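You operate a simulated robot arm through the tools that you are given. There is no shell and no other tool.

Carry out the task below with a simulated robot arm. There is one attempt and no reset: what you move stays moved.

TASK
Shut the two open herb drawers and dust the top of the chest.
Fine: use the dusting puff and put it back. Set down upright: dusting puff. What is to be rubbed or washed off counts as gone when no trace of it is left.
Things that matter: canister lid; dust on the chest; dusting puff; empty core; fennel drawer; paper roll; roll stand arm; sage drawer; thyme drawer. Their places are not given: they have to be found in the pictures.

Only the result counts: the job must be done as asked and must still hold three seconds after the hand-in. Knocking over, shifting, dropping, spilling or breaking anything else fails it.

THE ROBOT
A 6-joint arm with a two-finger gripper, fixed in place. Base frame: the origin is on the floor under the middle of its stand, x ahead of it, y to its left, z up. Units: m, rad, N and s.
It reaches about 1.572 m from its shoulder. Its first joint turns from -2.897 to 2.897 rad. Payload 2.45 kg.
The TCP is the grasp point between the finger pads, 0.02 m short of the fingertips. In the tool frame z runs along the fingers and y along their closing line. The gripper opens to 0.14 m; its body begins 0.168 m behind the TCP.
Orientation is told as [roll, pitch, yaw] about the base's x, y, z axes, in that order, counted from this pose: with the fingers straight down and closing along the base's y, the tool's x points along the base's -x, its y along +y and its z along -z.

THE INTERFACE
- The arm moves only by the tool apply_moves. Its argument "deltas" is a list of rows, each a list of 3 entries, a list of its own where there are three numbers: the opening, from 0 (shut) to 1 (fully open), then the shift along the base's x, y, z in units of 100 mm (1.0 is 100 mm), then the turn, a rotation vector about the base's x, y, z in units of 45 degrees (1.0 is 45 degrees). In form: [[jaw, [tx, ty, tz], [ax, ay, az]], ...]. A call has 1 to 20 rows; each row is the pose to reach, as a shift and turn from the pose commanded when the call began. A call with a number of a shift or a turn outside -1 to 1 is refused whole. Each row takes 0.2 s and may step no farther than 0.05 m and 0.15 rad from the row before; otherwise, or with a gripper value out of range, the whole call is refused. Where a pose cannot be reached the arm comes as near as it can. A force on the tool above 50 N (or 10 N above the force at the start of the call, whichever is more), or a blocked arm, ends the call early, and 0.2 s more pass. Each finger travels about 0.045 m/s and halts on what it meets, pressing with about 42 N; the grip force reading is that of the motor and also rises with nothing between the fingers. The clock runs only during rows and for 0.2 s after the last one: add rows that repeat a pose to give the fingers time. It gives the time, the measured TCP pose, the force on the tool (base axes), the opening and the grip force at its end, in the units of the frame above (readings bear some noise), with the torque about the TCP (base axes, N m) and any sound that the robot's microphone picked up, and new pictures: "views" is both (left out), scene, wrist or none.
- Cameras (640 x 400 px; columns grow to the right, rows downward): "scene" is fixed at [0.4004, 0.5083, 1.4598]; the picture's right is [-0.85, -0.52, 0.00], its down [-0.25, 0.41, -0.88] and it looks along [0.46, -0.75, -0.48] (base axes); focal length 331 px, centre (320, 200). "wrist" rides on the gripper at [0.078, 0.011, -0.209] in the tool frame; the picture's right is [-0.14, 0.99, 0.00], its down [-0.92, -0.13, -0.37] and it looks along [-0.36, -0.05, 0.93] (tool axes); focal length 280 px, centre (320, 200).
- locate(camera, pixels): for up to 12 pixels [column, row] of the newest picture of that camera ("zoom" is the newest enlarged one), the place [x, y, z] in the base frame of the surface seen there, good to about 0.002 m, but the place of the scene camera against the robot may be out by one fixed shift of up to 0.018 m in any direction. It takes no simulated time.
- inspect(camera, box): a new picture of the part [left, top, right, bottom] of that camera's present view, enlarged. It takes no simulated time.
- hand_in(): hands the job in; it is judged then, once.

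Unless the task says otherwise, let go and move clear before handing in.

The tools are called after "Call:" as name(argument=value, ...) on one line, values as JSON. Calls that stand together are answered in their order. apply_moves: Moves the arm, as the interface text tells. Its arguments: {"type":"object","properties":{"deltas":{"type":"array","items":{"type":"array"}},"views":{"type":"string","enum":["both","scene","wrist","none"]}},"required":["deltas"]} The other tools are called the same way: locate (camera, pixels) gives the place of the surface under pixels of a picture; inspect (camera, box) takes an enlarged picture of a part of a camera's view; hand_in () hands the job in.

At the start:

```text
time: 0.0
position: [0.6545, 0.2239, 1.2951]
tool_rot: [-0.001, 0.001, 0.001]
force: [0.4, 0.8, -0.6]
wrist_torque: [-0.01, 0.01, 0.01]
finger_gap: 0.1399
grasp_force: 0.0
```

scene: 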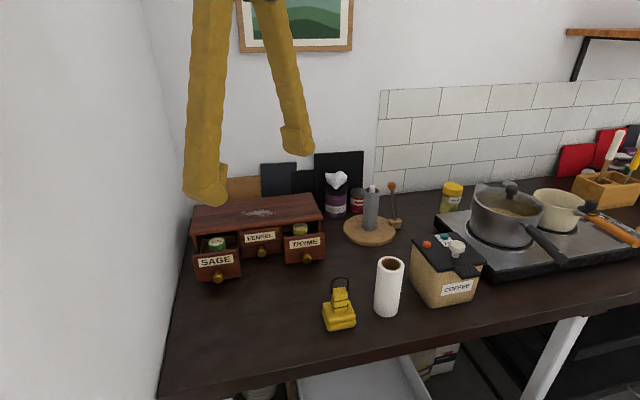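
wrist: 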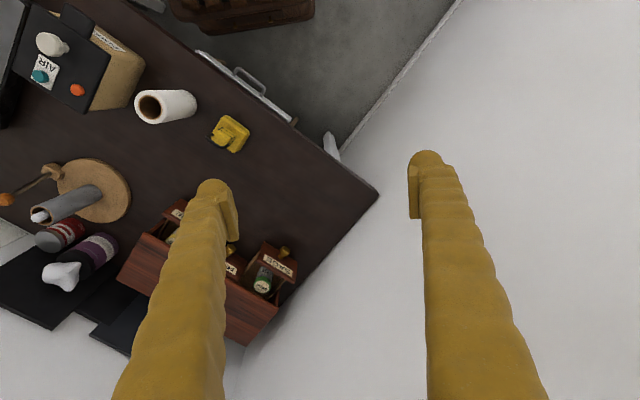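

The scene shows the herb chest near (258,230) with drawers SAGE (218,262), FENNEL (260,240) and THYME (304,246), and a dust patch near (258,212). I don't see the dusting puff yet; it could be the white-topped thing at (336,185) or the yellow thing at (340,310), so I'll look closer.

Call:
inspect(camera="scene", box=[170, 140, 410, 290])

Call:
inspect(camera="scene", box=[300, 220, 500, 345])

Call:
inspect(camera="wrist", box=[0, 130, 320, 330])

Call:
locate(camera="scene", pixels=[[258, 212], [194, 214], [310, 198], [322, 216], [194, 232], [218, 262], [260, 238], [304, 243], [340, 310], [336, 180], [390, 285], [370, 232]])

```text
2.67 times, centred on (290, 215) of scene
```

zoom: 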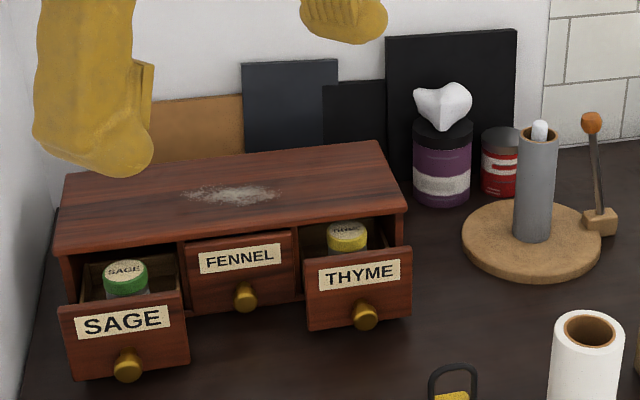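

```text
3.20 times, centred on (400, 282) of scene
```

zoom: 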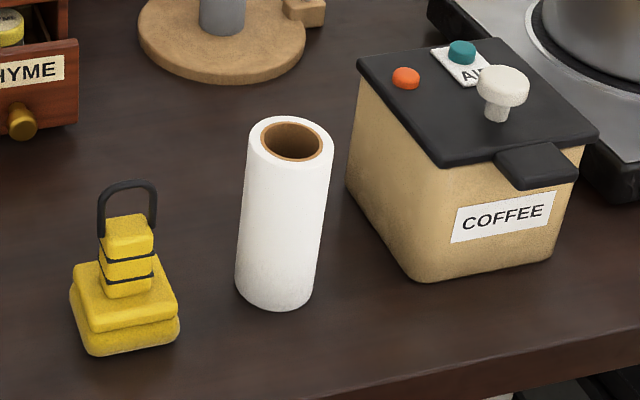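

```text
2.00 times, centred on (160, 230) of wrist
```

zoom: 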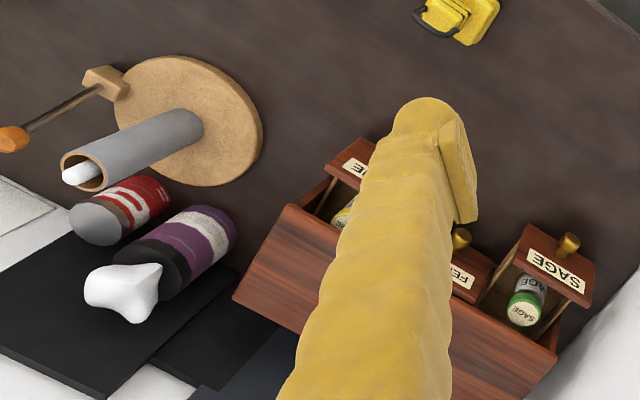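

```text
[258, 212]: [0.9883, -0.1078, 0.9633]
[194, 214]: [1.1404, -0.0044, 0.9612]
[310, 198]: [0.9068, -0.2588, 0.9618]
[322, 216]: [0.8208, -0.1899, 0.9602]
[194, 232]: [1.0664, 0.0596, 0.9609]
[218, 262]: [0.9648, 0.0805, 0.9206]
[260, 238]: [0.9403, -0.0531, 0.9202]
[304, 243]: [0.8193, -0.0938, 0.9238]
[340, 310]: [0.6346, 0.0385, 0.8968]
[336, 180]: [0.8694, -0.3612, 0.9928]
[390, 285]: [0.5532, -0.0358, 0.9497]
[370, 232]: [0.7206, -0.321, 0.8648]
```

The chest's long axis runs along about (0.68, 0.74) with its back toward (0.74, -0.68). The fennel drawer looks shut, while sage and thyme stand out. The yellow pad with a loop at scene (340,310) seems to be the puff. I'll take places from the wrist camera, which has no unknown shift.

Call:
locate(camera="wrist", pixels=[[262, 246], [297, 260], [281, 267], [285, 251], [229, 134], [245, 345], [279, 300], [377, 194], [300, 200], [116, 282], [245, 340], [440, 330]])

Call:
inspect(camera="wrist", box=[200, 100, 320, 175])

Call:
inspect(camera="scene", box=[180, 180, 340, 280])

```text
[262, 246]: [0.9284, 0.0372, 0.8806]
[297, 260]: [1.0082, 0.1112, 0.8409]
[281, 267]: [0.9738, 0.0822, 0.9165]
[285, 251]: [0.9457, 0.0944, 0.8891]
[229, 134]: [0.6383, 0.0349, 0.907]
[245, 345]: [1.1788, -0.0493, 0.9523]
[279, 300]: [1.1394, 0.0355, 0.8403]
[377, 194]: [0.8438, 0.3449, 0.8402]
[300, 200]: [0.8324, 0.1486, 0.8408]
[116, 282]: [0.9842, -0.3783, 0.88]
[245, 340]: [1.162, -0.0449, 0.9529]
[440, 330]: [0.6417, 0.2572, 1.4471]
```

```text
5.33 times, centred on (260, 138) of wrist
```

zoom: 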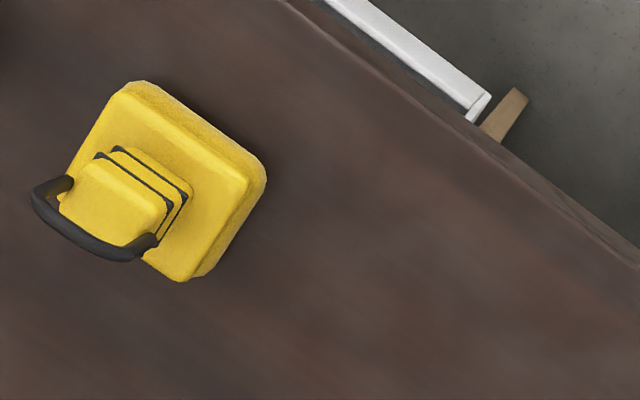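

```text
4.00 times, centred on (260, 230) of scene
```

zoom: 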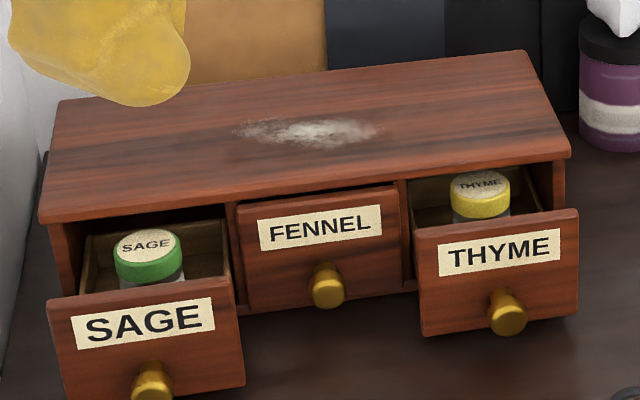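

The counter is at z≈0.840, the puff top at about 0.907, and the puff pad lines up roughly with the chest. I'll turn the wrist about -42.6° to line up with the chest and move over it for a clearer look.

Call:
apply_moves(deltas=[[1, [0.15, -0.15, 0.0], [0, 0, -0.16]], [1, [0.3, -0.3, 0.0], [0, 0, -0.32]], [1, [0.45, -0.45, 0.0], [0, 0, -0.48]], [1, [0.6, -0.6, 0.0], [0, 0, -0.64]], [1, [0.75, -0.8, 0.0], [0, 0, -0.8]], [1, [0.9, -1.0, 0.0], [0, 0, -0.947]], [1, [0.9, -1.0, 0.0], [0, 0, -0.947]]])

```text
time: 1.6
position: [0.744, 0.1246, 1.2927]
tool_rot: [0.0, 0.0, -0.746]
force: [-0.2, -0.6, 0.2]
wrist_torque: [0.01, -0.03, -0.02]
finger_gap: 0.1401
grasp_force: 0.1
```

scene: 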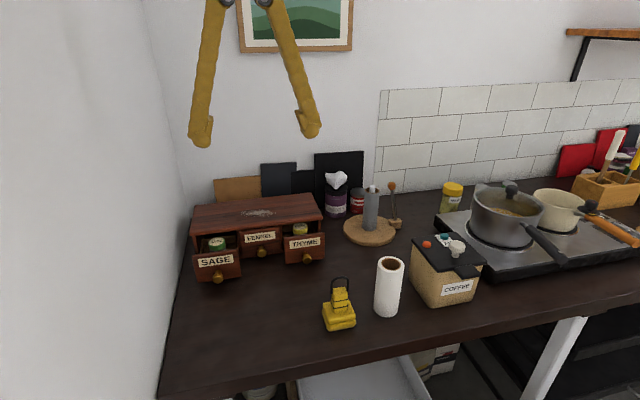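
wrist: 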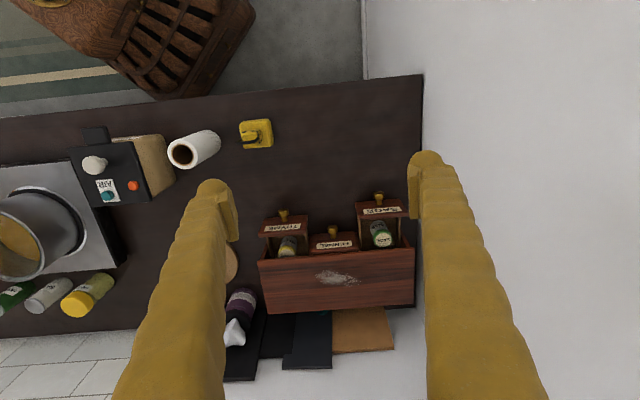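

The chest now sits clear between the fingers: drawers at wrist (287,225), (333,243) and (380,212), dust at (337,279), puff at (256,134). I'll measure all of these precisely.

Call:
inspect(camera="wrist", box=[240, 185, 432, 305])

Call:
locate(camera="wrist", pixels=[[259, 262], [413, 249], [414, 304], [268, 311], [320, 276], [337, 279], [355, 281], [283, 213], [379, 196], [333, 229], [256, 134], [422, 80]])

```text
3.33 times, centred on (336, 245) of wrist
```

zoom: 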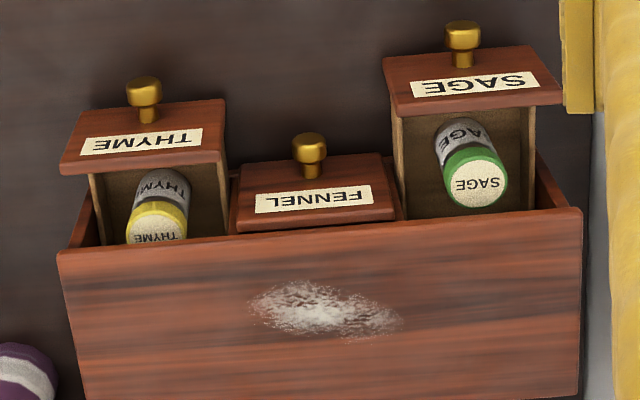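

```text
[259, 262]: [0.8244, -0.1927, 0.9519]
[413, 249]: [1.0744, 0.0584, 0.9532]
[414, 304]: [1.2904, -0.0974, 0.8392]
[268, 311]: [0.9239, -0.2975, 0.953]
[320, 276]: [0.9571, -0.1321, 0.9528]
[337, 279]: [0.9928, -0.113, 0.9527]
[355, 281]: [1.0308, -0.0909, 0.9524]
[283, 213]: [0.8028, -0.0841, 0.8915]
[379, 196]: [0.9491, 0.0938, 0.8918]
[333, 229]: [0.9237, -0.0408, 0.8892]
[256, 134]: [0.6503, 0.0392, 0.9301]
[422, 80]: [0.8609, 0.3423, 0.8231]
```

The chest is turned exactly -45°: front edge runs along (0.707, 0.707) and depth along (0.707, -0.707), top z≈0.953. The fennel knob sits about 0.055–0.077 m deeper than the thyme and sage knobs. I'll measure the drawer fronts, knobs and dust edges in the zoom.

Call:
locate(camera="zoom", pixels=[[390, 62], [530, 50], [560, 90], [395, 105], [462, 30], [475, 95], [310, 140], [240, 185], [392, 205], [144, 85], [65, 150], [220, 110]])

Call:
locate(camera="zoom", pixels=[[252, 300], [300, 283], [405, 320], [350, 340], [265, 325], [475, 185], [155, 235], [320, 165], [320, 218], [595, 300], [608, 380], [560, 220]])

Call:
inspect(camera="wrist", box=[176, 85, 336, 185])

```text
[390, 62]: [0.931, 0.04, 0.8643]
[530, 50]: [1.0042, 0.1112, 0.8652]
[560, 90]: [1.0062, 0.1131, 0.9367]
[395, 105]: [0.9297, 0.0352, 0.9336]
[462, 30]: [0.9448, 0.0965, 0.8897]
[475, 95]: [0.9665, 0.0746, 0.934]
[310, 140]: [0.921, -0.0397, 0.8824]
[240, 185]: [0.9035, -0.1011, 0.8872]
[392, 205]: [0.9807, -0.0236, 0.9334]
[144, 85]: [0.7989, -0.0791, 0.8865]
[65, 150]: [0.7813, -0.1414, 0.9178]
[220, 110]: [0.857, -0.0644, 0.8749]
```

```text
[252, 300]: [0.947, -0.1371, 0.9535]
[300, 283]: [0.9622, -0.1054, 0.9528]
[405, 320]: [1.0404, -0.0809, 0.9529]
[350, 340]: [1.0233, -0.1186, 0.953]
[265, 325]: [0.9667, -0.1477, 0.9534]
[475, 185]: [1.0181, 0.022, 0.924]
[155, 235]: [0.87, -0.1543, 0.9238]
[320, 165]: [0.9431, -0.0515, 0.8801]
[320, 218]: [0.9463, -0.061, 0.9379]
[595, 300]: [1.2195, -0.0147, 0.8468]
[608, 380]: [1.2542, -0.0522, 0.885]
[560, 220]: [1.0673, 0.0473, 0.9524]
```

```text
4.00 times, centred on (256, 135) of wrist
```

zoom: 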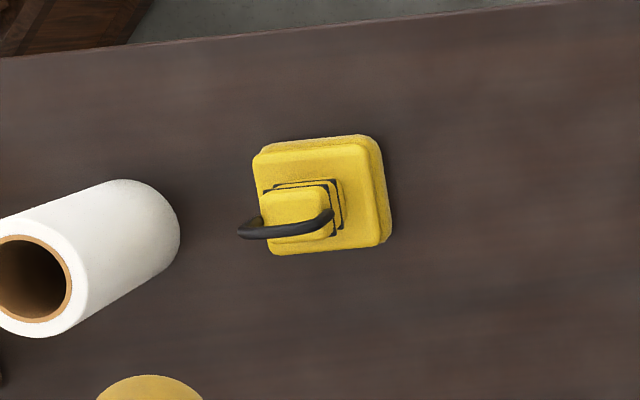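

In chest axes (a along the front, b into depth), the sage front is at b≈0.631, thyme at 0.652 and the shut fennel at 0.711, with the left wall at a≈0.85. I'll close the fingers and move toward a spot in front of the sage drawer.

Call:
apply_moves(deltas=[[0.8, [0.15, 0.0, -0.1], [0, 0, -0.02]], [0.6, [0.3, 0.0, -0.2], [0, 0, -0.05]], [0.4, [0.45, 0.0, -0.3], [0, 0, -0.053]], [0.2, [0.6, 0.0, -0.4], [0, 0, -0.053]], [0, [0.75, 0.0, -0.5], [0, 0, -0.053]], [0, [0.9, 0.0, -0.6], [0, 0, -0.053]], [0, [0.95, 0.0, -0.7], [0, 0, -0.053]], [0, [0.95, 0.0, -0.8], [0, 0, -0.053]], [0, [0.95, 0.0, -0.8], [0, 0, -0.053]], [0, [0.95, 0.0, -0.8], [0, 0, -0.053]]])

```text
time: 3.8
position: [0.8413, 0.1241, 1.212]
tool_rot: [0.002, -0.001, -0.786]
force: [-0.1, -0.3, 0.3]
wrist_torque: [0.0, 0.0, 0.02]
finger_gap: 0.0001
grasp_force: 29.3
```

scene: 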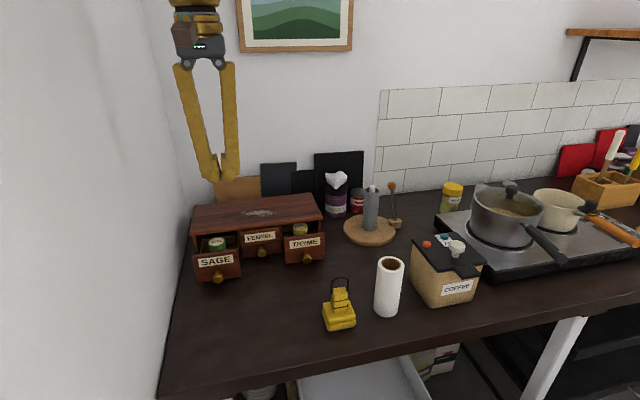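
wrist: 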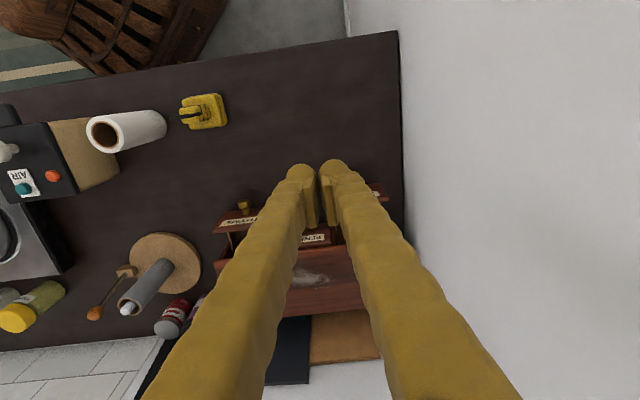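

The fingers close into a V with tips together, and the gripper body looks narrow enough for the wall side. I'll move in front of the sage drawer and start down, planning to push on the face above the knob.

Call:
apply_moves(deltas=[[0, [0.2, -0.02, -0.2], [0, 0, 0]], [0, [0.4, -0.04, -0.4], [0, 0, 0]], [0, [0.6, -0.055, -0.6], [0, 0, 0]], [0, [0.815, -0.074, -0.8], [0, 0, 0]], [0, [0.815, -0.074, -1.0], [0, 0, 0]], [0, [0.815, -0.074, -1.0], [0, 0, 0]]], views="scene")

Call:
apply_moves(deltas=[[0, [0, 0, -0.25], [0, 0, 0]], [0, [0, 0, -0.5], [0, 0, 0]], [0, [0, 0, -0.75], [0, 0, 0]], [0, [0, 0, -1.0], [0, 0, 0]], [0, [0, 0, -1.0], [0, 0, 0]]], views="both")

```text
time: 5.2
position: [0.923, 0.1183, 1.1129]
tool_rot: [-0.001, 0.0, -0.786]
force: [0.2, 0.6, -0.9]
wrist_torque: [0.01, -0.01, -0.01]
finger_gap: 0.0001
grasp_force: 29.3
```

scene: 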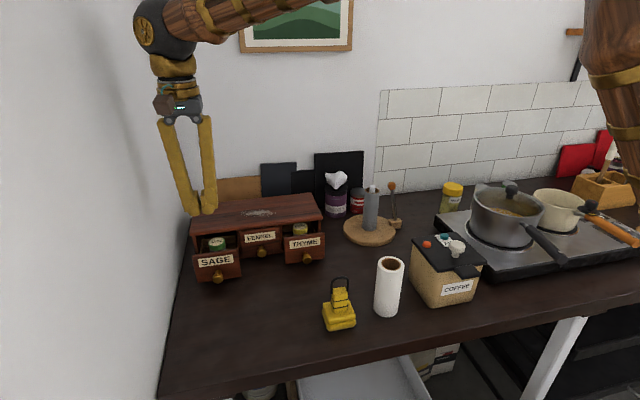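

```text
time: 6.4
position: [0.9238, 0.1164, 1.0133]
tool_rot: [-0.001, 0.0, -0.786]
force: [-0.3, 0.4, -0.6]
wrist_torque: [-0.02, 0.0, -0.01]
finger_gap: 0.0001
grasp_force: 29.8
```

scene: 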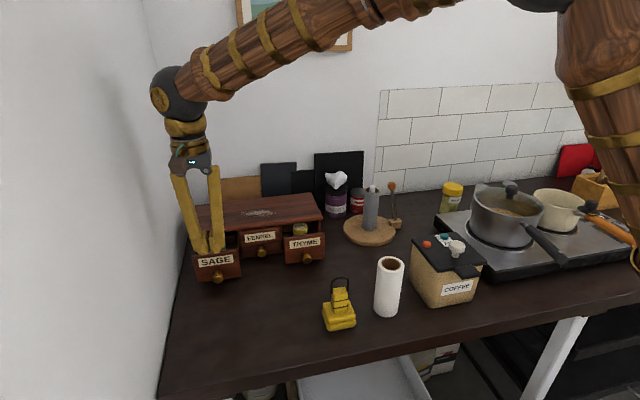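
wrist: 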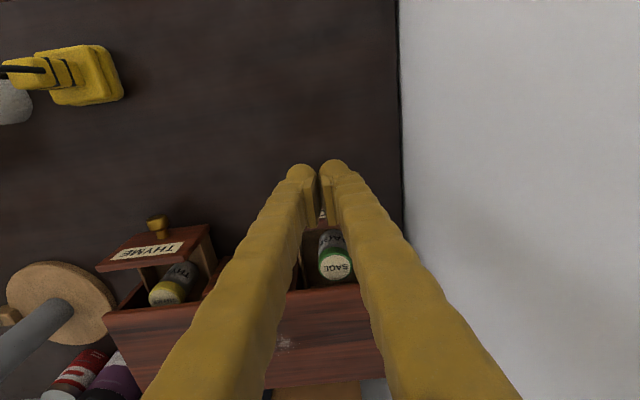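

The tips are at b≈0.571, in front of the sage face (0.631), with wall room to spare. I'll lower the TCP to z≈0.92 so the tips stay just above the knob (top about 0.892).

Call:
apply_moves(deltas=[[0, [0, 0, -0.3], [0, 0, 0]], [0, [0, 0, -0.6], [0, 0, 0]], [0, [0, 0, -0.92], [0, 0, 0]], [0, [0, 0, -0.92], [0, 0, 0]]], views="both")

Call:
inspect(camera="scene", box=[170, 190, 330, 290])

Call:
inspect(camera="wrist", box=[240, 130, 400, 230])

```text
time: 7.4
position: [0.9216, 0.1173, 0.9209]
tool_rot: [0.001, 0.0, -0.785]
force: [0.9, 0.7, 0.3]
wrist_torque: [0.02, 0.0, -0.03]
finger_gap: 0.0
grasp_force: 30.0
```

scene: 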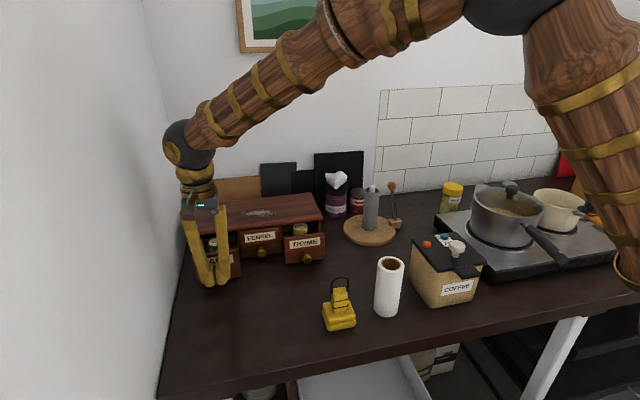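
wrist: 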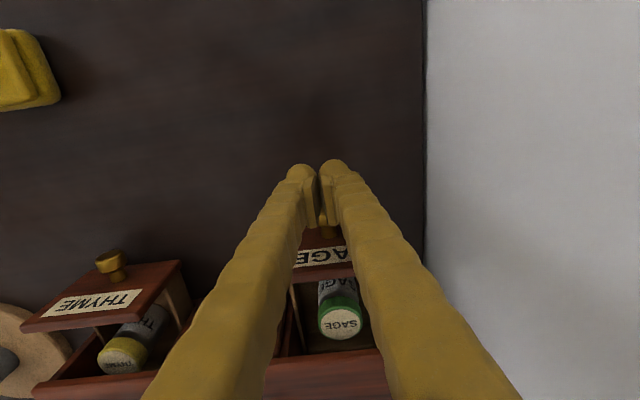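

```text
4.00 times, centred on (250, 240) of scene
```

zoom: 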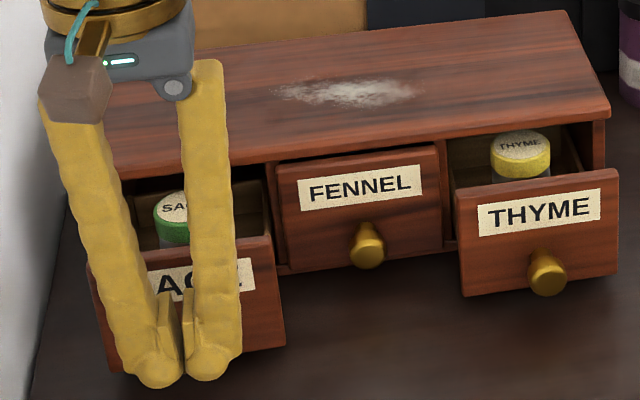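

```text
4.00 times, centred on (320, 180) of wrist
```

zoom: 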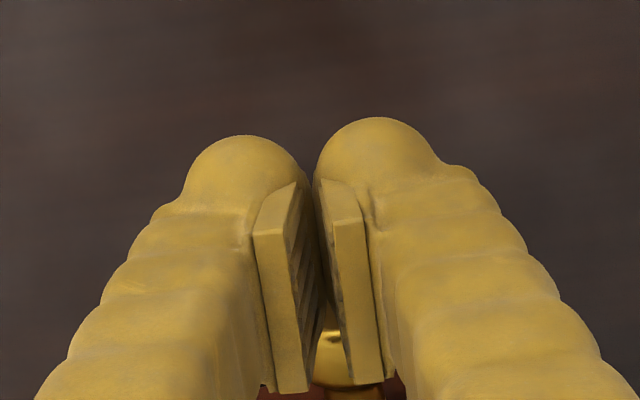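

The tips hang just above the sage knob and the pads meet at the bottom. I'll push along the depth direction in small steps and watch the force.

Call:
apply_moves(deltas=[[0, [0.1, -0.1, 0], [0, 0, 0]], [0, [0.2, -0.2, 0], [0, 0, 0]], [0, [0.3, -0.3, 0], [0, 0, 0]], [0, [0.37, -0.37, 0], [0, 0, 0]], [0, [0.44, -0.44, 0], [0, 0, 0]]], views="both")

Call:
inspect(camera="scene", box=[170, 190, 330, 290])

```text
time: 8.6
position: [0.9657, 0.0721, 0.9198]
tool_rot: [0.001, 0.0, -0.786]
force: [0.0, 0.9, -0.5]
wrist_torque: [0.01, 0.04, 0.03]
finger_gap: 0.0
grasp_force: 29.6
```

scene: 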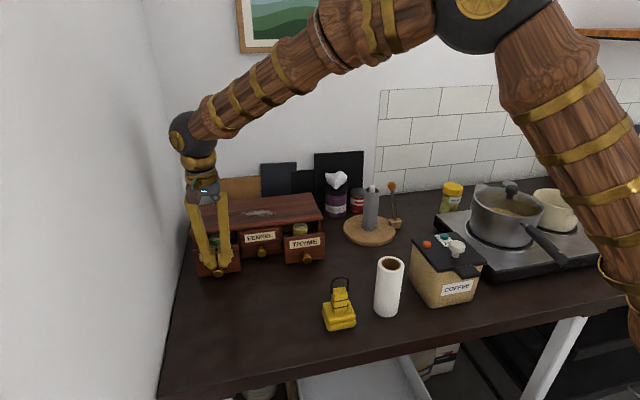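
wrist: 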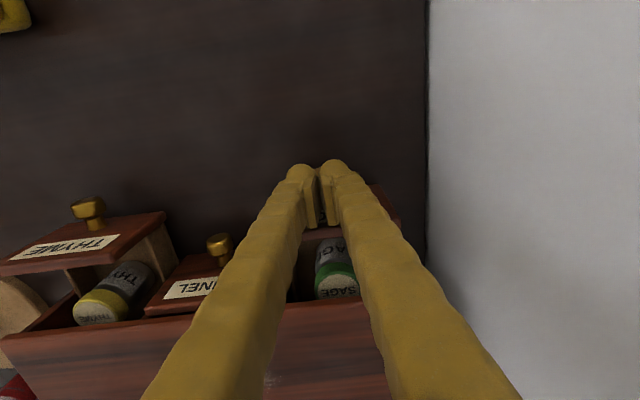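

```text
4.00 times, centred on (250, 240) of scene
```

zoom: 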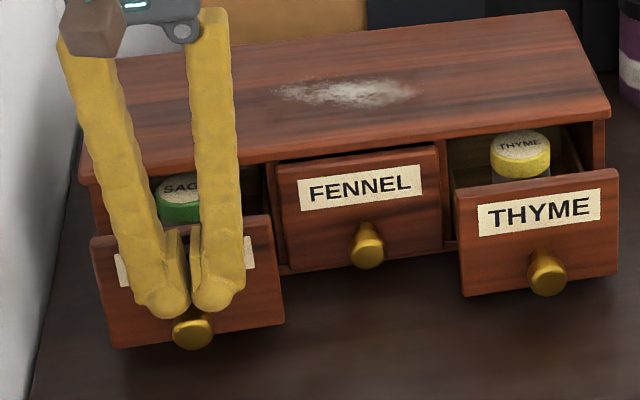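

No notable force, and the sage front seems to have moved with the fingers already. I'll measure where its face is now.

Call:
locate(camera="zoom", pixels=[[105, 270], [262, 290], [265, 235], [193, 335], [310, 240], [368, 250], [320, 190], [475, 280], [600, 180], [80, 180], [608, 112]])

Call:
locate(camera="wrist", pixels=[[385, 200], [390, 215], [218, 240], [190, 288], [160, 310], [20, 262], [320, 222]])

```text
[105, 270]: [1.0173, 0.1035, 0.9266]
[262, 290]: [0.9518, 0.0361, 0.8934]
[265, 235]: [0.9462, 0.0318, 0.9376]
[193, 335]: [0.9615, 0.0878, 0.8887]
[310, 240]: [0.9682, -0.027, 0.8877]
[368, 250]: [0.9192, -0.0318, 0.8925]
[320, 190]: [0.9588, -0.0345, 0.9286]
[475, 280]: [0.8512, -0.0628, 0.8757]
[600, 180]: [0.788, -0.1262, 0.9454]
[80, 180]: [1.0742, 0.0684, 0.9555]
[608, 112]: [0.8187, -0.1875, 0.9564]
```

```text
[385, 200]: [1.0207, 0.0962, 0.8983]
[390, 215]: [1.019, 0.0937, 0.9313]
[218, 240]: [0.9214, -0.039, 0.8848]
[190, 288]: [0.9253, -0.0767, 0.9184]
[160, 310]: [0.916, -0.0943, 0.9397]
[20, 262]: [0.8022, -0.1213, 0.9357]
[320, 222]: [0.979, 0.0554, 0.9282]
```

The sage face is now at b≈0.653 with the TCP at 0.632, so the finger front lies about 0.021 ahead of the TCP. The face has about 0.057 m left to match fennel at 0.711; I'll push 0.050 of that slowly.

Call:
apply_moves(deltas=[[0, [0.07, -0.07, 0], [0, 0, 0]], [0, [0.14, -0.14, 0], [0, 0, 0]], [0, [0.21, -0.21, 0], [0, 0, 0]], [0, [0.27, -0.27, 0], [0, 0, 0]], [0, [0.32, -0.32, 0], [0, 0, 0]], [0, [0.35, -0.35, 0], [0, 0, 0]]], views="both")

Call:
inspect(camera="scene", box=[170, 190, 330, 290])

Call:
locate(camera="wrist", pixels=[[385, 210], [390, 225], [320, 222]])

```text
time: 10.0
position: [1.0008, 0.038, 0.9203]
tool_rot: [0.001, 0.0, -0.786]
force: [0.1, -0.2, -0.7]
wrist_torque: [-0.01, -0.02, 0.02]
finger_gap: 0.0001
grasp_force: 30.1
```

scene: 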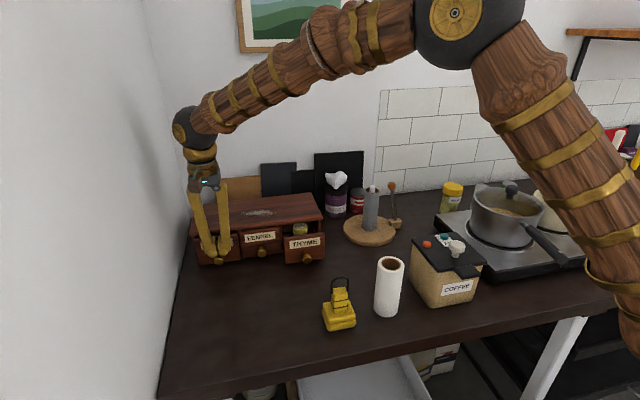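
wrist: 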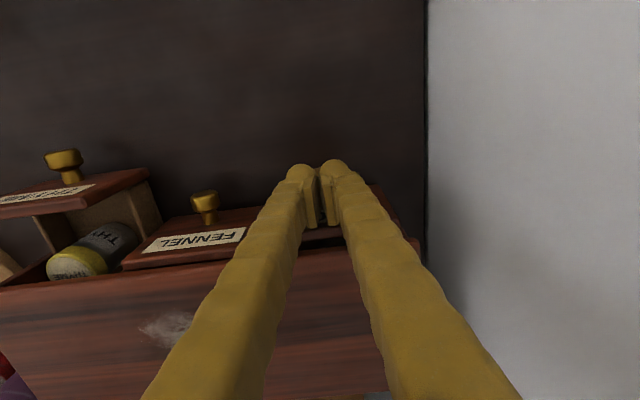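

```text
4.00 times, centred on (250, 240) of scene
```

zoom: 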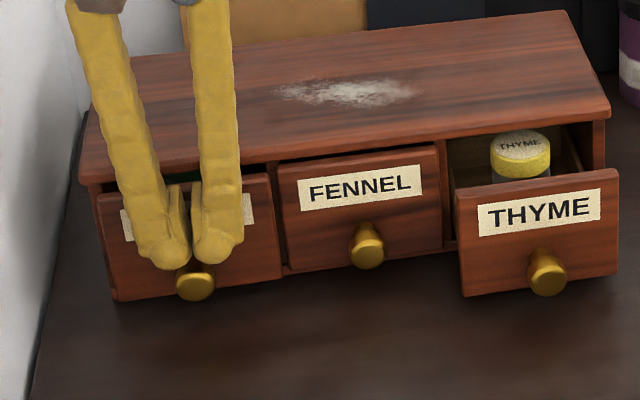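

```text
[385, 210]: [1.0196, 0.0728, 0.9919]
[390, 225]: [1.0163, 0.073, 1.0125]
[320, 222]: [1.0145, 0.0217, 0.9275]
```

The sage face is at b≈0.702 with force still near zero. I'll measure the fennel face again from this view and push the last millimetres in small steps.

Call:
locate(camera="wrist", pixels=[[170, 225], [235, 215], [190, 245], [150, 255], [205, 197], [310, 230], [340, 232]])

Call:
apply_moves(deltas=[[0, [0.01, -0.01, 0], [0, 0, 0]], [0, [0.02, -0.02, 0], [0, 0, 0]], [0, [0.03, -0.03, 0], [0, 0, 0]], [0, [0.035, -0.035, 0], [0, 0, 0]]], views="wrist")

Call:
locate(camera="wrist", pixels=[[310, 230], [320, 224], [322, 230], [190, 240], [150, 250]])

```text
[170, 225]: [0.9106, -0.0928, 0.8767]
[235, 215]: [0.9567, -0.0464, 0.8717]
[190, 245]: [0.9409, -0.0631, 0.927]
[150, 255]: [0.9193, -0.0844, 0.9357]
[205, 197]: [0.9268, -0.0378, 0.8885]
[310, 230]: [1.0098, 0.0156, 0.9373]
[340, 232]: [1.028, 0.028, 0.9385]
```

```text
time: 11.0
position: [1.0026, 0.0326, 0.9197]
tool_rot: [0.0, 0.0, -0.785]
force: [-0.6, 0.1, 1.5]
wrist_torque: [-0.01, 0.02, 0.01]
finger_gap: 0.006
grasp_force: 29.0
```

wrist: 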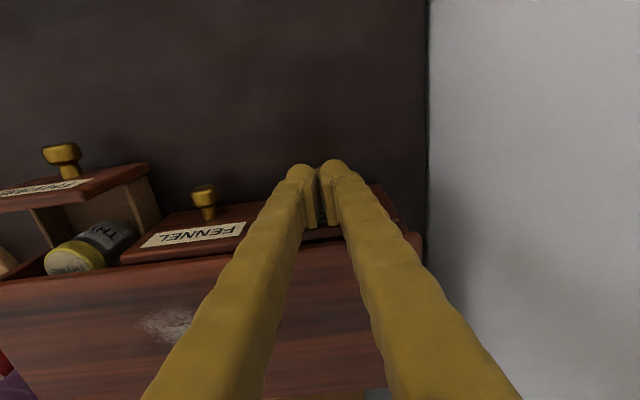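

```text
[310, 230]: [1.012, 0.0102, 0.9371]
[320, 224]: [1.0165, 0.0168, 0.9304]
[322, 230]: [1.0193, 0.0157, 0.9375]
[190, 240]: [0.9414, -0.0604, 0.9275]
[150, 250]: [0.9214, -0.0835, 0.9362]
```

Sage is at about b≈0.707–0.709 against fennel's 0.710, and fennel has not moved so the chest is still in place. I'll nudge about 3 mm more while checking force.

Call:
apply_moves(deltas=[[0, [0.007, -0.007, 0], [0, 0, 0]], [0, [0.014, -0.014, 0], [0, 0, 0]], [0, [0.021, -0.021, 0], [0, 0, 0]]], views="both")

Call:
locate(camera="wrist", pixels=[[310, 230], [320, 224], [322, 230], [190, 240], [150, 250], [20, 285], [415, 240]])

Call:
inspect(camera="scene", box=[170, 190, 330, 290])

Call:
inspect(camera="wrist", box=[240, 150, 400, 250])

```text
time: 11.8
position: [1.0064, 0.0309, 0.9222]
tool_rot: [-0.001, 0.0, -0.786]
force: [-3.9, 1.7, -1.5]
wrist_torque: [0.07, 0.04, -0.03]
finger_gap: 0.0062
grasp_force: 29.2
```

scene: 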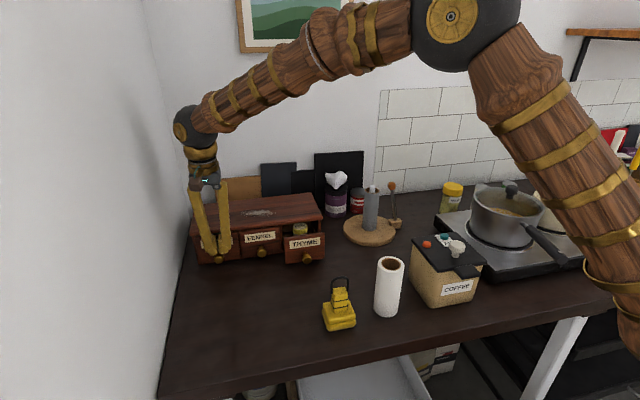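
wrist: 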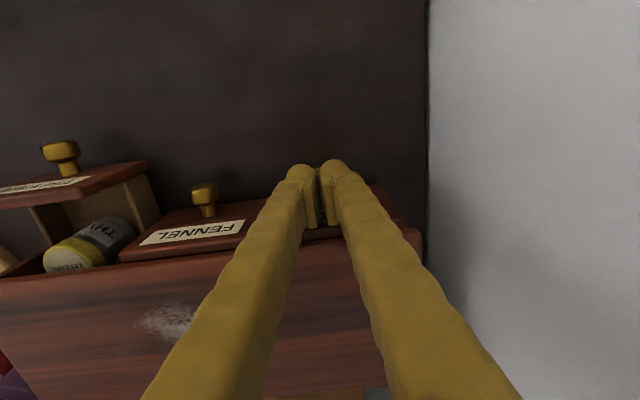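

```text
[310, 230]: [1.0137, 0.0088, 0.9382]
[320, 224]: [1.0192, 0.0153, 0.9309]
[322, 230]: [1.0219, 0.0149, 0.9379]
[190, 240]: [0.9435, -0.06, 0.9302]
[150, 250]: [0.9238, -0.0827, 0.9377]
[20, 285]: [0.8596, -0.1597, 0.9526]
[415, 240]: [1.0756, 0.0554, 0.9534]
```

```text
4.00 times, centred on (250, 240) of scene
```

zoom: 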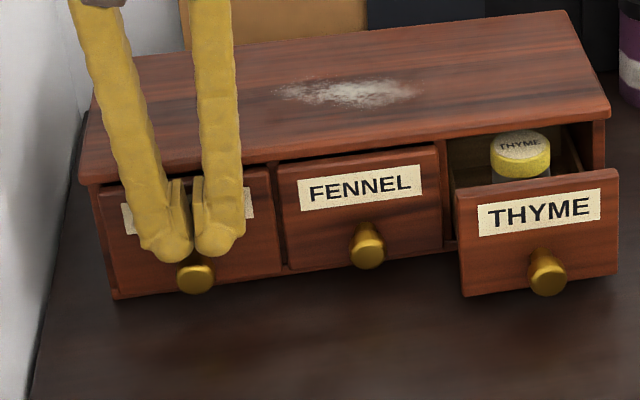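

```text
4.00 times, centred on (320, 200) of wrist
```

zoom: 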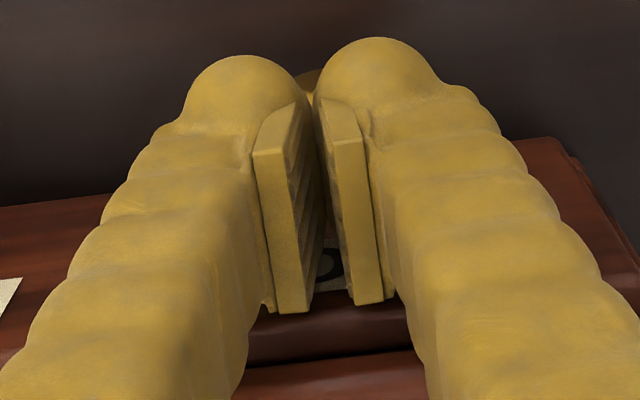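

The force of about 4 N against the push says sage has reached its stop, and its face (b≈0.710) now matches fennel's. I'll lift away first, so the tips can't drag the knob, then back off.

Call:
apply_moves(deltas=[[0, [-0.005, 0.005, 0.08], [0, 0, 0]], [0, [-0.02, 0.02, 0.2], [0, 0, 0]], [0, [-0.1, 0.1, 0.4], [0, 0, 0]], [0, [-0.3, 0.3, 0.6], [0, 0, 0]], [0, [-0.5, 0.5, 0.8], [0, 0, 0]], [0, [-0.7, 0.7, 0.8], [0, 0, 0]]], views="both")

Call:
inspect(camera="scene", box=[170, 190, 330, 290])

```text
time: 13.2
position: [0.9358, 0.1018, 1.0028]
tool_rot: [0.001, 0.0, -0.786]
force: [-0.2, 0.6, 0.0]
wrist_torque: [0.01, -0.02, 0.01]
finger_gap: 0.0001
grasp_force: 29.0
```

scene: 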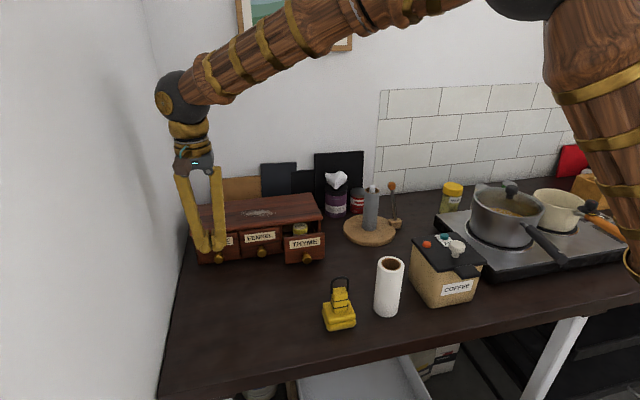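
wrist: 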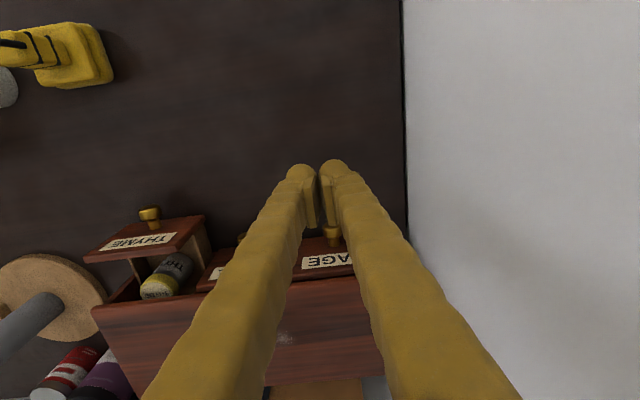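

```text
4.00 times, centred on (250, 240) of scene
```

zoom: 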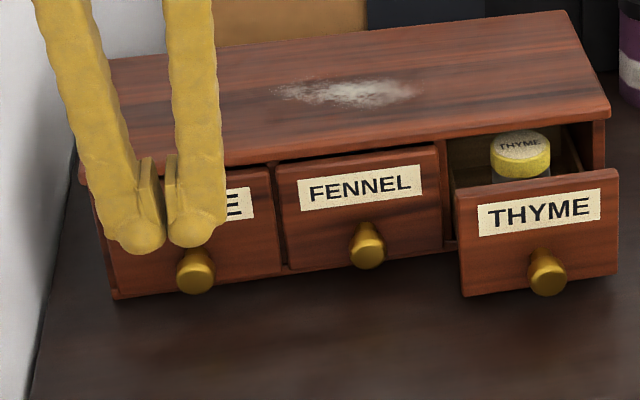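

Sage is flush with fennel and the fingers are free. I'll go along the chest front to the thyme drawer (center a≈0.508).

Call:
apply_moves(deltas=[[0, [-0.25, -0.25, 0], [0, 0, 0]], [0, [-0.5, -0.5, 0], [0, 0, 0]], [0, [-0.75, -0.75, 0], [0, 0, 0]], [0, [-1.0, -1.0, 0], [0, 0, 0]]], views="none")

Call:
apply_moves(deltas=[[0, [-0.25, -0.25, 0], [0, 0, 0]], [0, [-0.5, -0.5, 0], [0, 0, 0]], [0, [-0.636, -0.57, 0], [0, 0, 0]], [0, [-0.636, -0.57, 0], [0, 0, 0]]], views="both")

Call:
inspect(camera="wrist", box=[240, 150, 400, 250])

```text
time: 14.2
position: [0.8357, 0.0011, 1.0006]
tool_rot: [0.001, 0.001, -0.786]
force: [0.3, 0.8, -0.4]
wrist_torque: [0.0, -0.02, -0.03]
finger_gap: 0.0001
grasp_force: 29.4
```

```text
time: 15.2
position: [0.7716, -0.0552, 1.0013]
tool_rot: [-0.002, -0.001, -0.787]
force: [-0.2, -0.4, -0.8]
wrist_torque: [-0.02, -0.02, -0.02]
finger_gap: 0.0
grasp_force: 29.8
```

scene: 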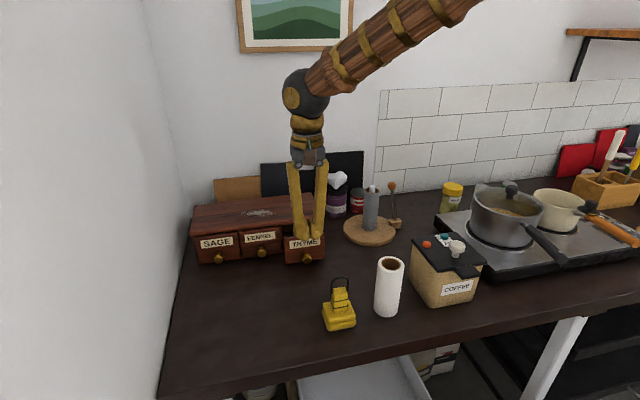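
wrist: 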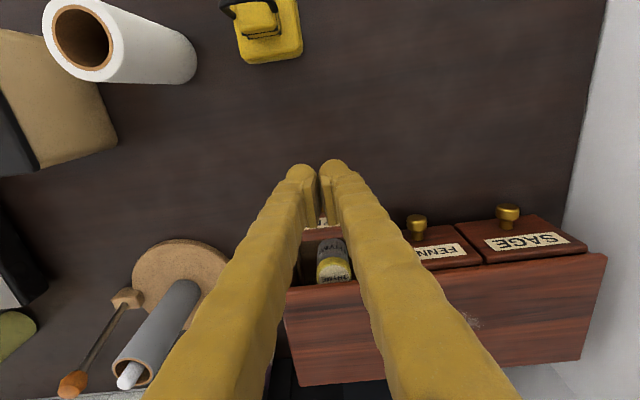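

```text
4.00 times, centred on (320, 200) of wrist
```

zoom: 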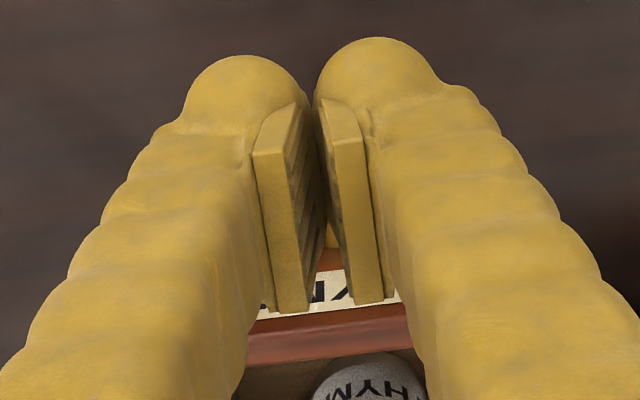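

The fingers hang in front of the thyme face, with finger front at b≈0.606 and face at 0.652. I'll lower to z≈0.925 and push gently most of the way.

Call:
apply_moves(deltas=[[0, [0, 0, -0.25], [0, 0, 0]], [0, [0, 0, -0.5], [0, 0, 0]], [0, [0, 0, -0.765], [0, 0, 0]], [0, [0, 0, -0.765], [0, 0, 0]], [0, [0.1, -0.1, -0.765], [0, 0, 0]], [0, [0.2, -0.2, -0.765], [0, 0, 0]], [0, [0.28, -0.28, -0.765], [0, 0, 0]], [0, [0.35, -0.35, -0.765], [0, 0, 0]], [0, [0.42, -0.42, -0.765], [0, 0, 0]], [0, [0.49, -0.49, -0.765], [0, 0, 0]], [0, [0.56, -0.56, -0.765], [0, 0, 0]], [0, [0.62, -0.62, -0.765], [0, 0, 0]], [0, [0.65, -0.65, -0.765], [0, 0, 0]]], views="both")

Call:
inspect(camera="scene", box=[180, 190, 340, 290])

Call:
locate(camera="wrist", pixels=[[320, 222], [320, 226], [310, 228], [420, 240], [500, 240]])

```text
time: 18.0
position: [0.8363, -0.1199, 0.9245]
tool_rot: [0.001, 0.0, -0.787]
force: [0.4, 0.0, 0.0]
wrist_torque: [0.02, 0.02, 0.0]
finger_gap: 0.0002
grasp_force: 29.4
```

scene: 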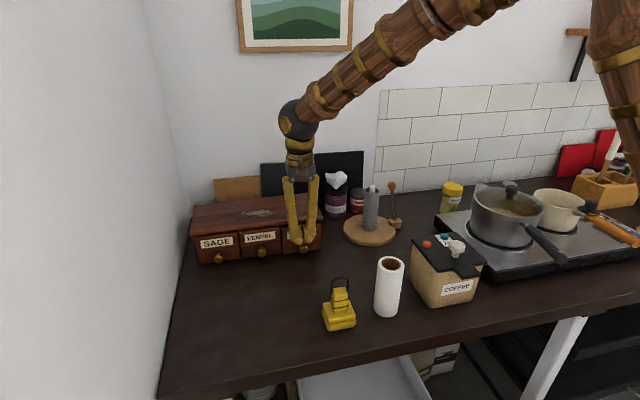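
wrist: 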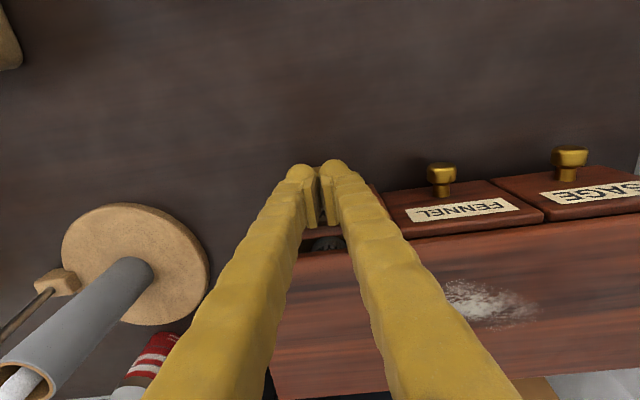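

```text
4.00 times, centred on (260, 240) of scene
```

zoom: 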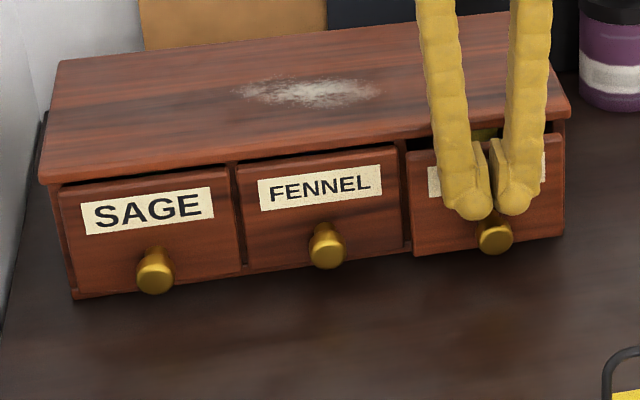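

```text
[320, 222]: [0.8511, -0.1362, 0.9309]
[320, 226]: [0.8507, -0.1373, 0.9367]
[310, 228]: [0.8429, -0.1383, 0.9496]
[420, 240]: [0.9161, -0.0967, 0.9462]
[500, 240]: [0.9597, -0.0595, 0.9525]
```

The thyme face is at b≈0.698 with no resistance, so about 12 mm is left. I'll push the rest in small steps.

Call:
apply_moves(deltas=[[0, [0.025, -0.025, 0], [0, 0, 0]], [0, [0.045, -0.045, 0], [0, 0, 0]], [0, [0.065, -0.065, 0], [0, 0, 0]], [0, [0.08, -0.08, 0], [0, 0, 0]]], views="wrist")

Call:
locate(camera="wrist", pixels=[[320, 222], [320, 226], [430, 200], [450, 210], [540, 205]])

```text
time: 19.0
position: [0.8453, -0.1284, 0.9267]
tool_rot: [0.0, 0.0, -0.786]
force: [-0.8, 0.1, 0.4]
wrist_torque: [-0.03, -0.02, 0.01]
finger_gap: 0.0
grasp_force: 29.4
```

wrist: 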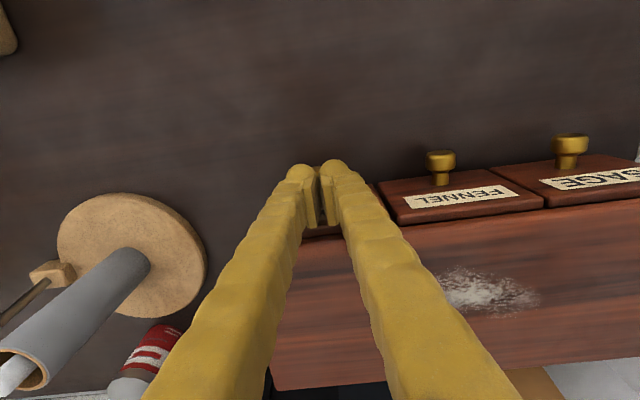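

```text
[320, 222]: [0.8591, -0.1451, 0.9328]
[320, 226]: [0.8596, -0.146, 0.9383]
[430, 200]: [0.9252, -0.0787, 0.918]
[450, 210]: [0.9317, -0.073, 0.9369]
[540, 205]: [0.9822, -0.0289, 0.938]
```

Thyme face is b≈0.710, matching fennel's 0.710. I'll press another 1.5 mm to confirm the stop.

Call:
apply_moves(deltas=[[0, [0.006, -0.006, 0], [0, 0, 0]], [0, [0.012, -0.012, 0], [0, 0, 0]]], views="wrist")

Call:
locate(camera="wrist", pixels=[[320, 222], [320, 226], [430, 200], [450, 210], [540, 205]])

```text
time: 19.6
position: [0.846, -0.1279, 0.9261]
tool_rot: [-0.001, 0.001, -0.785]
force: [-19.6, 20.6, 12.1]
wrist_torque: [-0.01, 0.03, 0.02]
finger_gap: 0.0058
grasp_force: 29.4
```

wrist: 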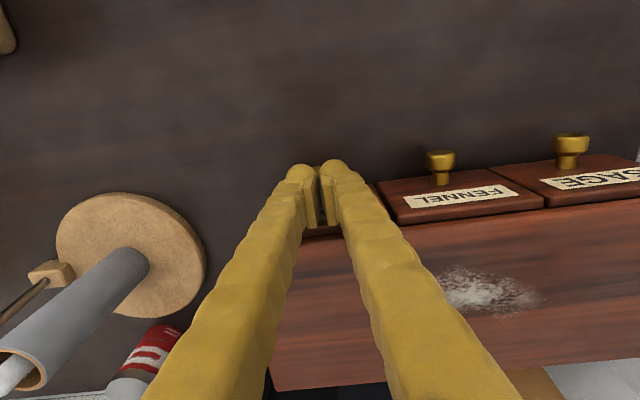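

```text
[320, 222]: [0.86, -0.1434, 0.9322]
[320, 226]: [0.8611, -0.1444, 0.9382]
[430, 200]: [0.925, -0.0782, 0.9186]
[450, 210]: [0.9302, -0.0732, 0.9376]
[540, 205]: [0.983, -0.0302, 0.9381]
```

The force jumped to about 28 N, so thyme is fully shut against its stop and the chest didn't move. I'll ease off at once and lift away.

Call:
apply_moves(deltas=[[0, [-0.015, 0.015, 0.02], [0, 0, 0]], [0, [-0.03, 0.03, 0.15], [0, 0, 0]], [0, [-0.1, 0.1, 0.35], [0, 0, 0]], [0, [-0.3, 0.3, 0.6], [0, 0, 0]], [0, [-0.5, 0.5, 0.8], [0, 0, 0]], [0, [-0.8, 0.8, 1.0], [0, 0, 0]], [0, [-1.0, 1.0, 1.0], [0, 0, 0]]], views="both")

Call:
inspect(camera="scene", box=[180, 190, 340, 290])

```text
time: 21.2
position: [0.7456, -0.0286, 1.0263]
tool_rot: [0.0, -0.001, -0.785]
force: [0.6, -0.1, 0.2]
wrist_torque: [-0.04, 0.0, 0.04]
finger_gap: 0.0
grasp_force: 30.0
```

scene: 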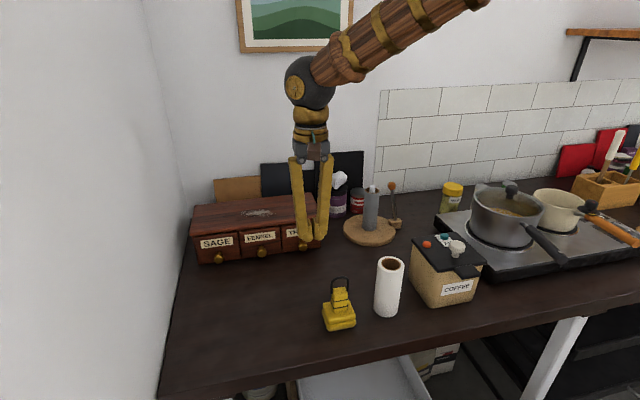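
wrist: 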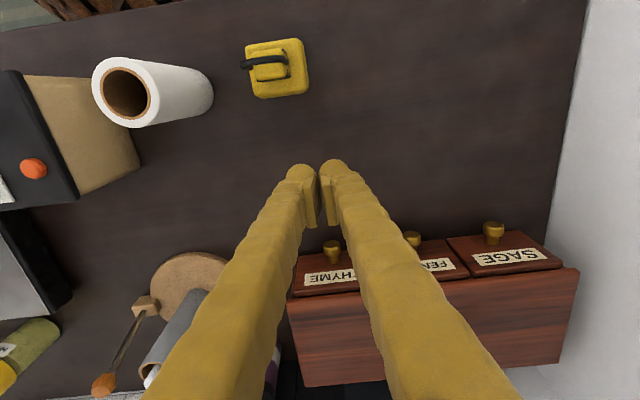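

```text
4.00 times, centred on (260, 240) of scene
```

zoom: 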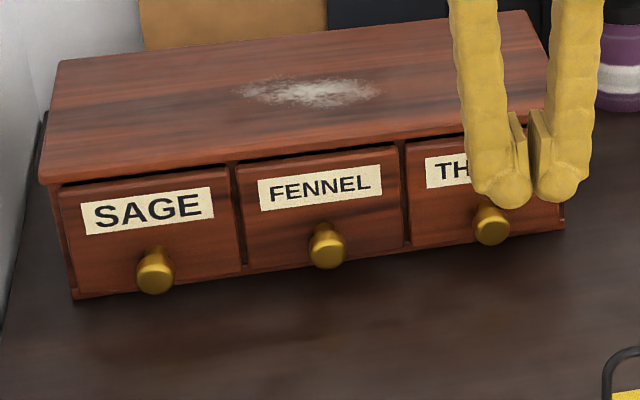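

All three drawers now look flush in the scene zoom. I'll check that the yellow pad is the dusting puff, and look at the white-topped purple can for comparison.

Call:
inspect(camera="scene", box=[300, 265, 380, 335])

Call:
inspect(camera="scene", box=[310, 160, 420, 250])

Call:
inspect(camera="wrist", box=[180, 20, 340, 120])

Call:
locate(camera="wrist", pixels=[[246, 46], [300, 40], [308, 88], [257, 97], [270, 55], [285, 58], [287, 77], [258, 79], [245, 65], [270, 70], [212, 95], [200, 75]])

```text
5.71 times, centred on (340, 300) of scene
```

zoom: 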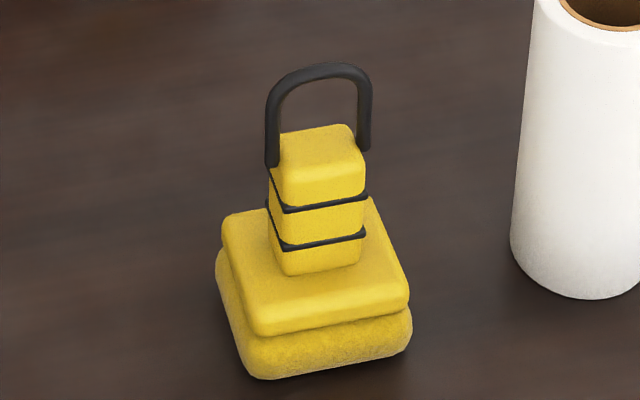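

```text
4.44 times, centred on (365, 205) of scene
```

zoom: 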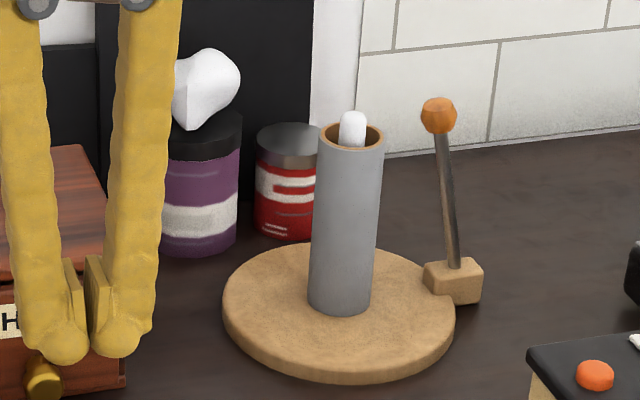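

```text
4.00 times, centred on (260, 70) of wrist
```

zoom: 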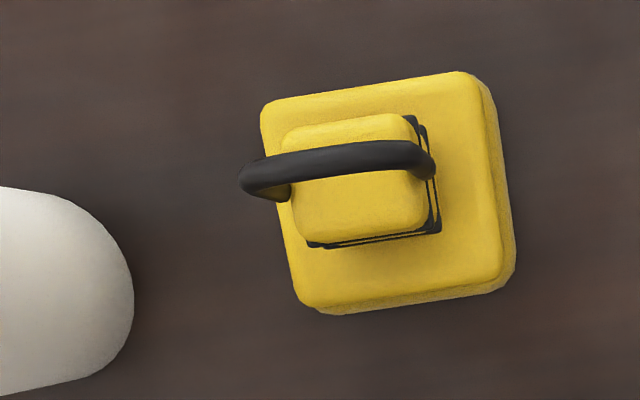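

```text
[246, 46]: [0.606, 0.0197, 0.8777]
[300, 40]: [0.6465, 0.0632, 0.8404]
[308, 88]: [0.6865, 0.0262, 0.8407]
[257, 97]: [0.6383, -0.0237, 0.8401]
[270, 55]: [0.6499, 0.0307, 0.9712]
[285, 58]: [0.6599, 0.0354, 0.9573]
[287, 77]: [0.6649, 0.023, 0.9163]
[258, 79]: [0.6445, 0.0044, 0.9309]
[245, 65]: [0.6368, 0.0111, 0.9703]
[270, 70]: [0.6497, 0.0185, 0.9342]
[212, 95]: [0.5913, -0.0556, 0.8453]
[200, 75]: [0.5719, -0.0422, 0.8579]
```

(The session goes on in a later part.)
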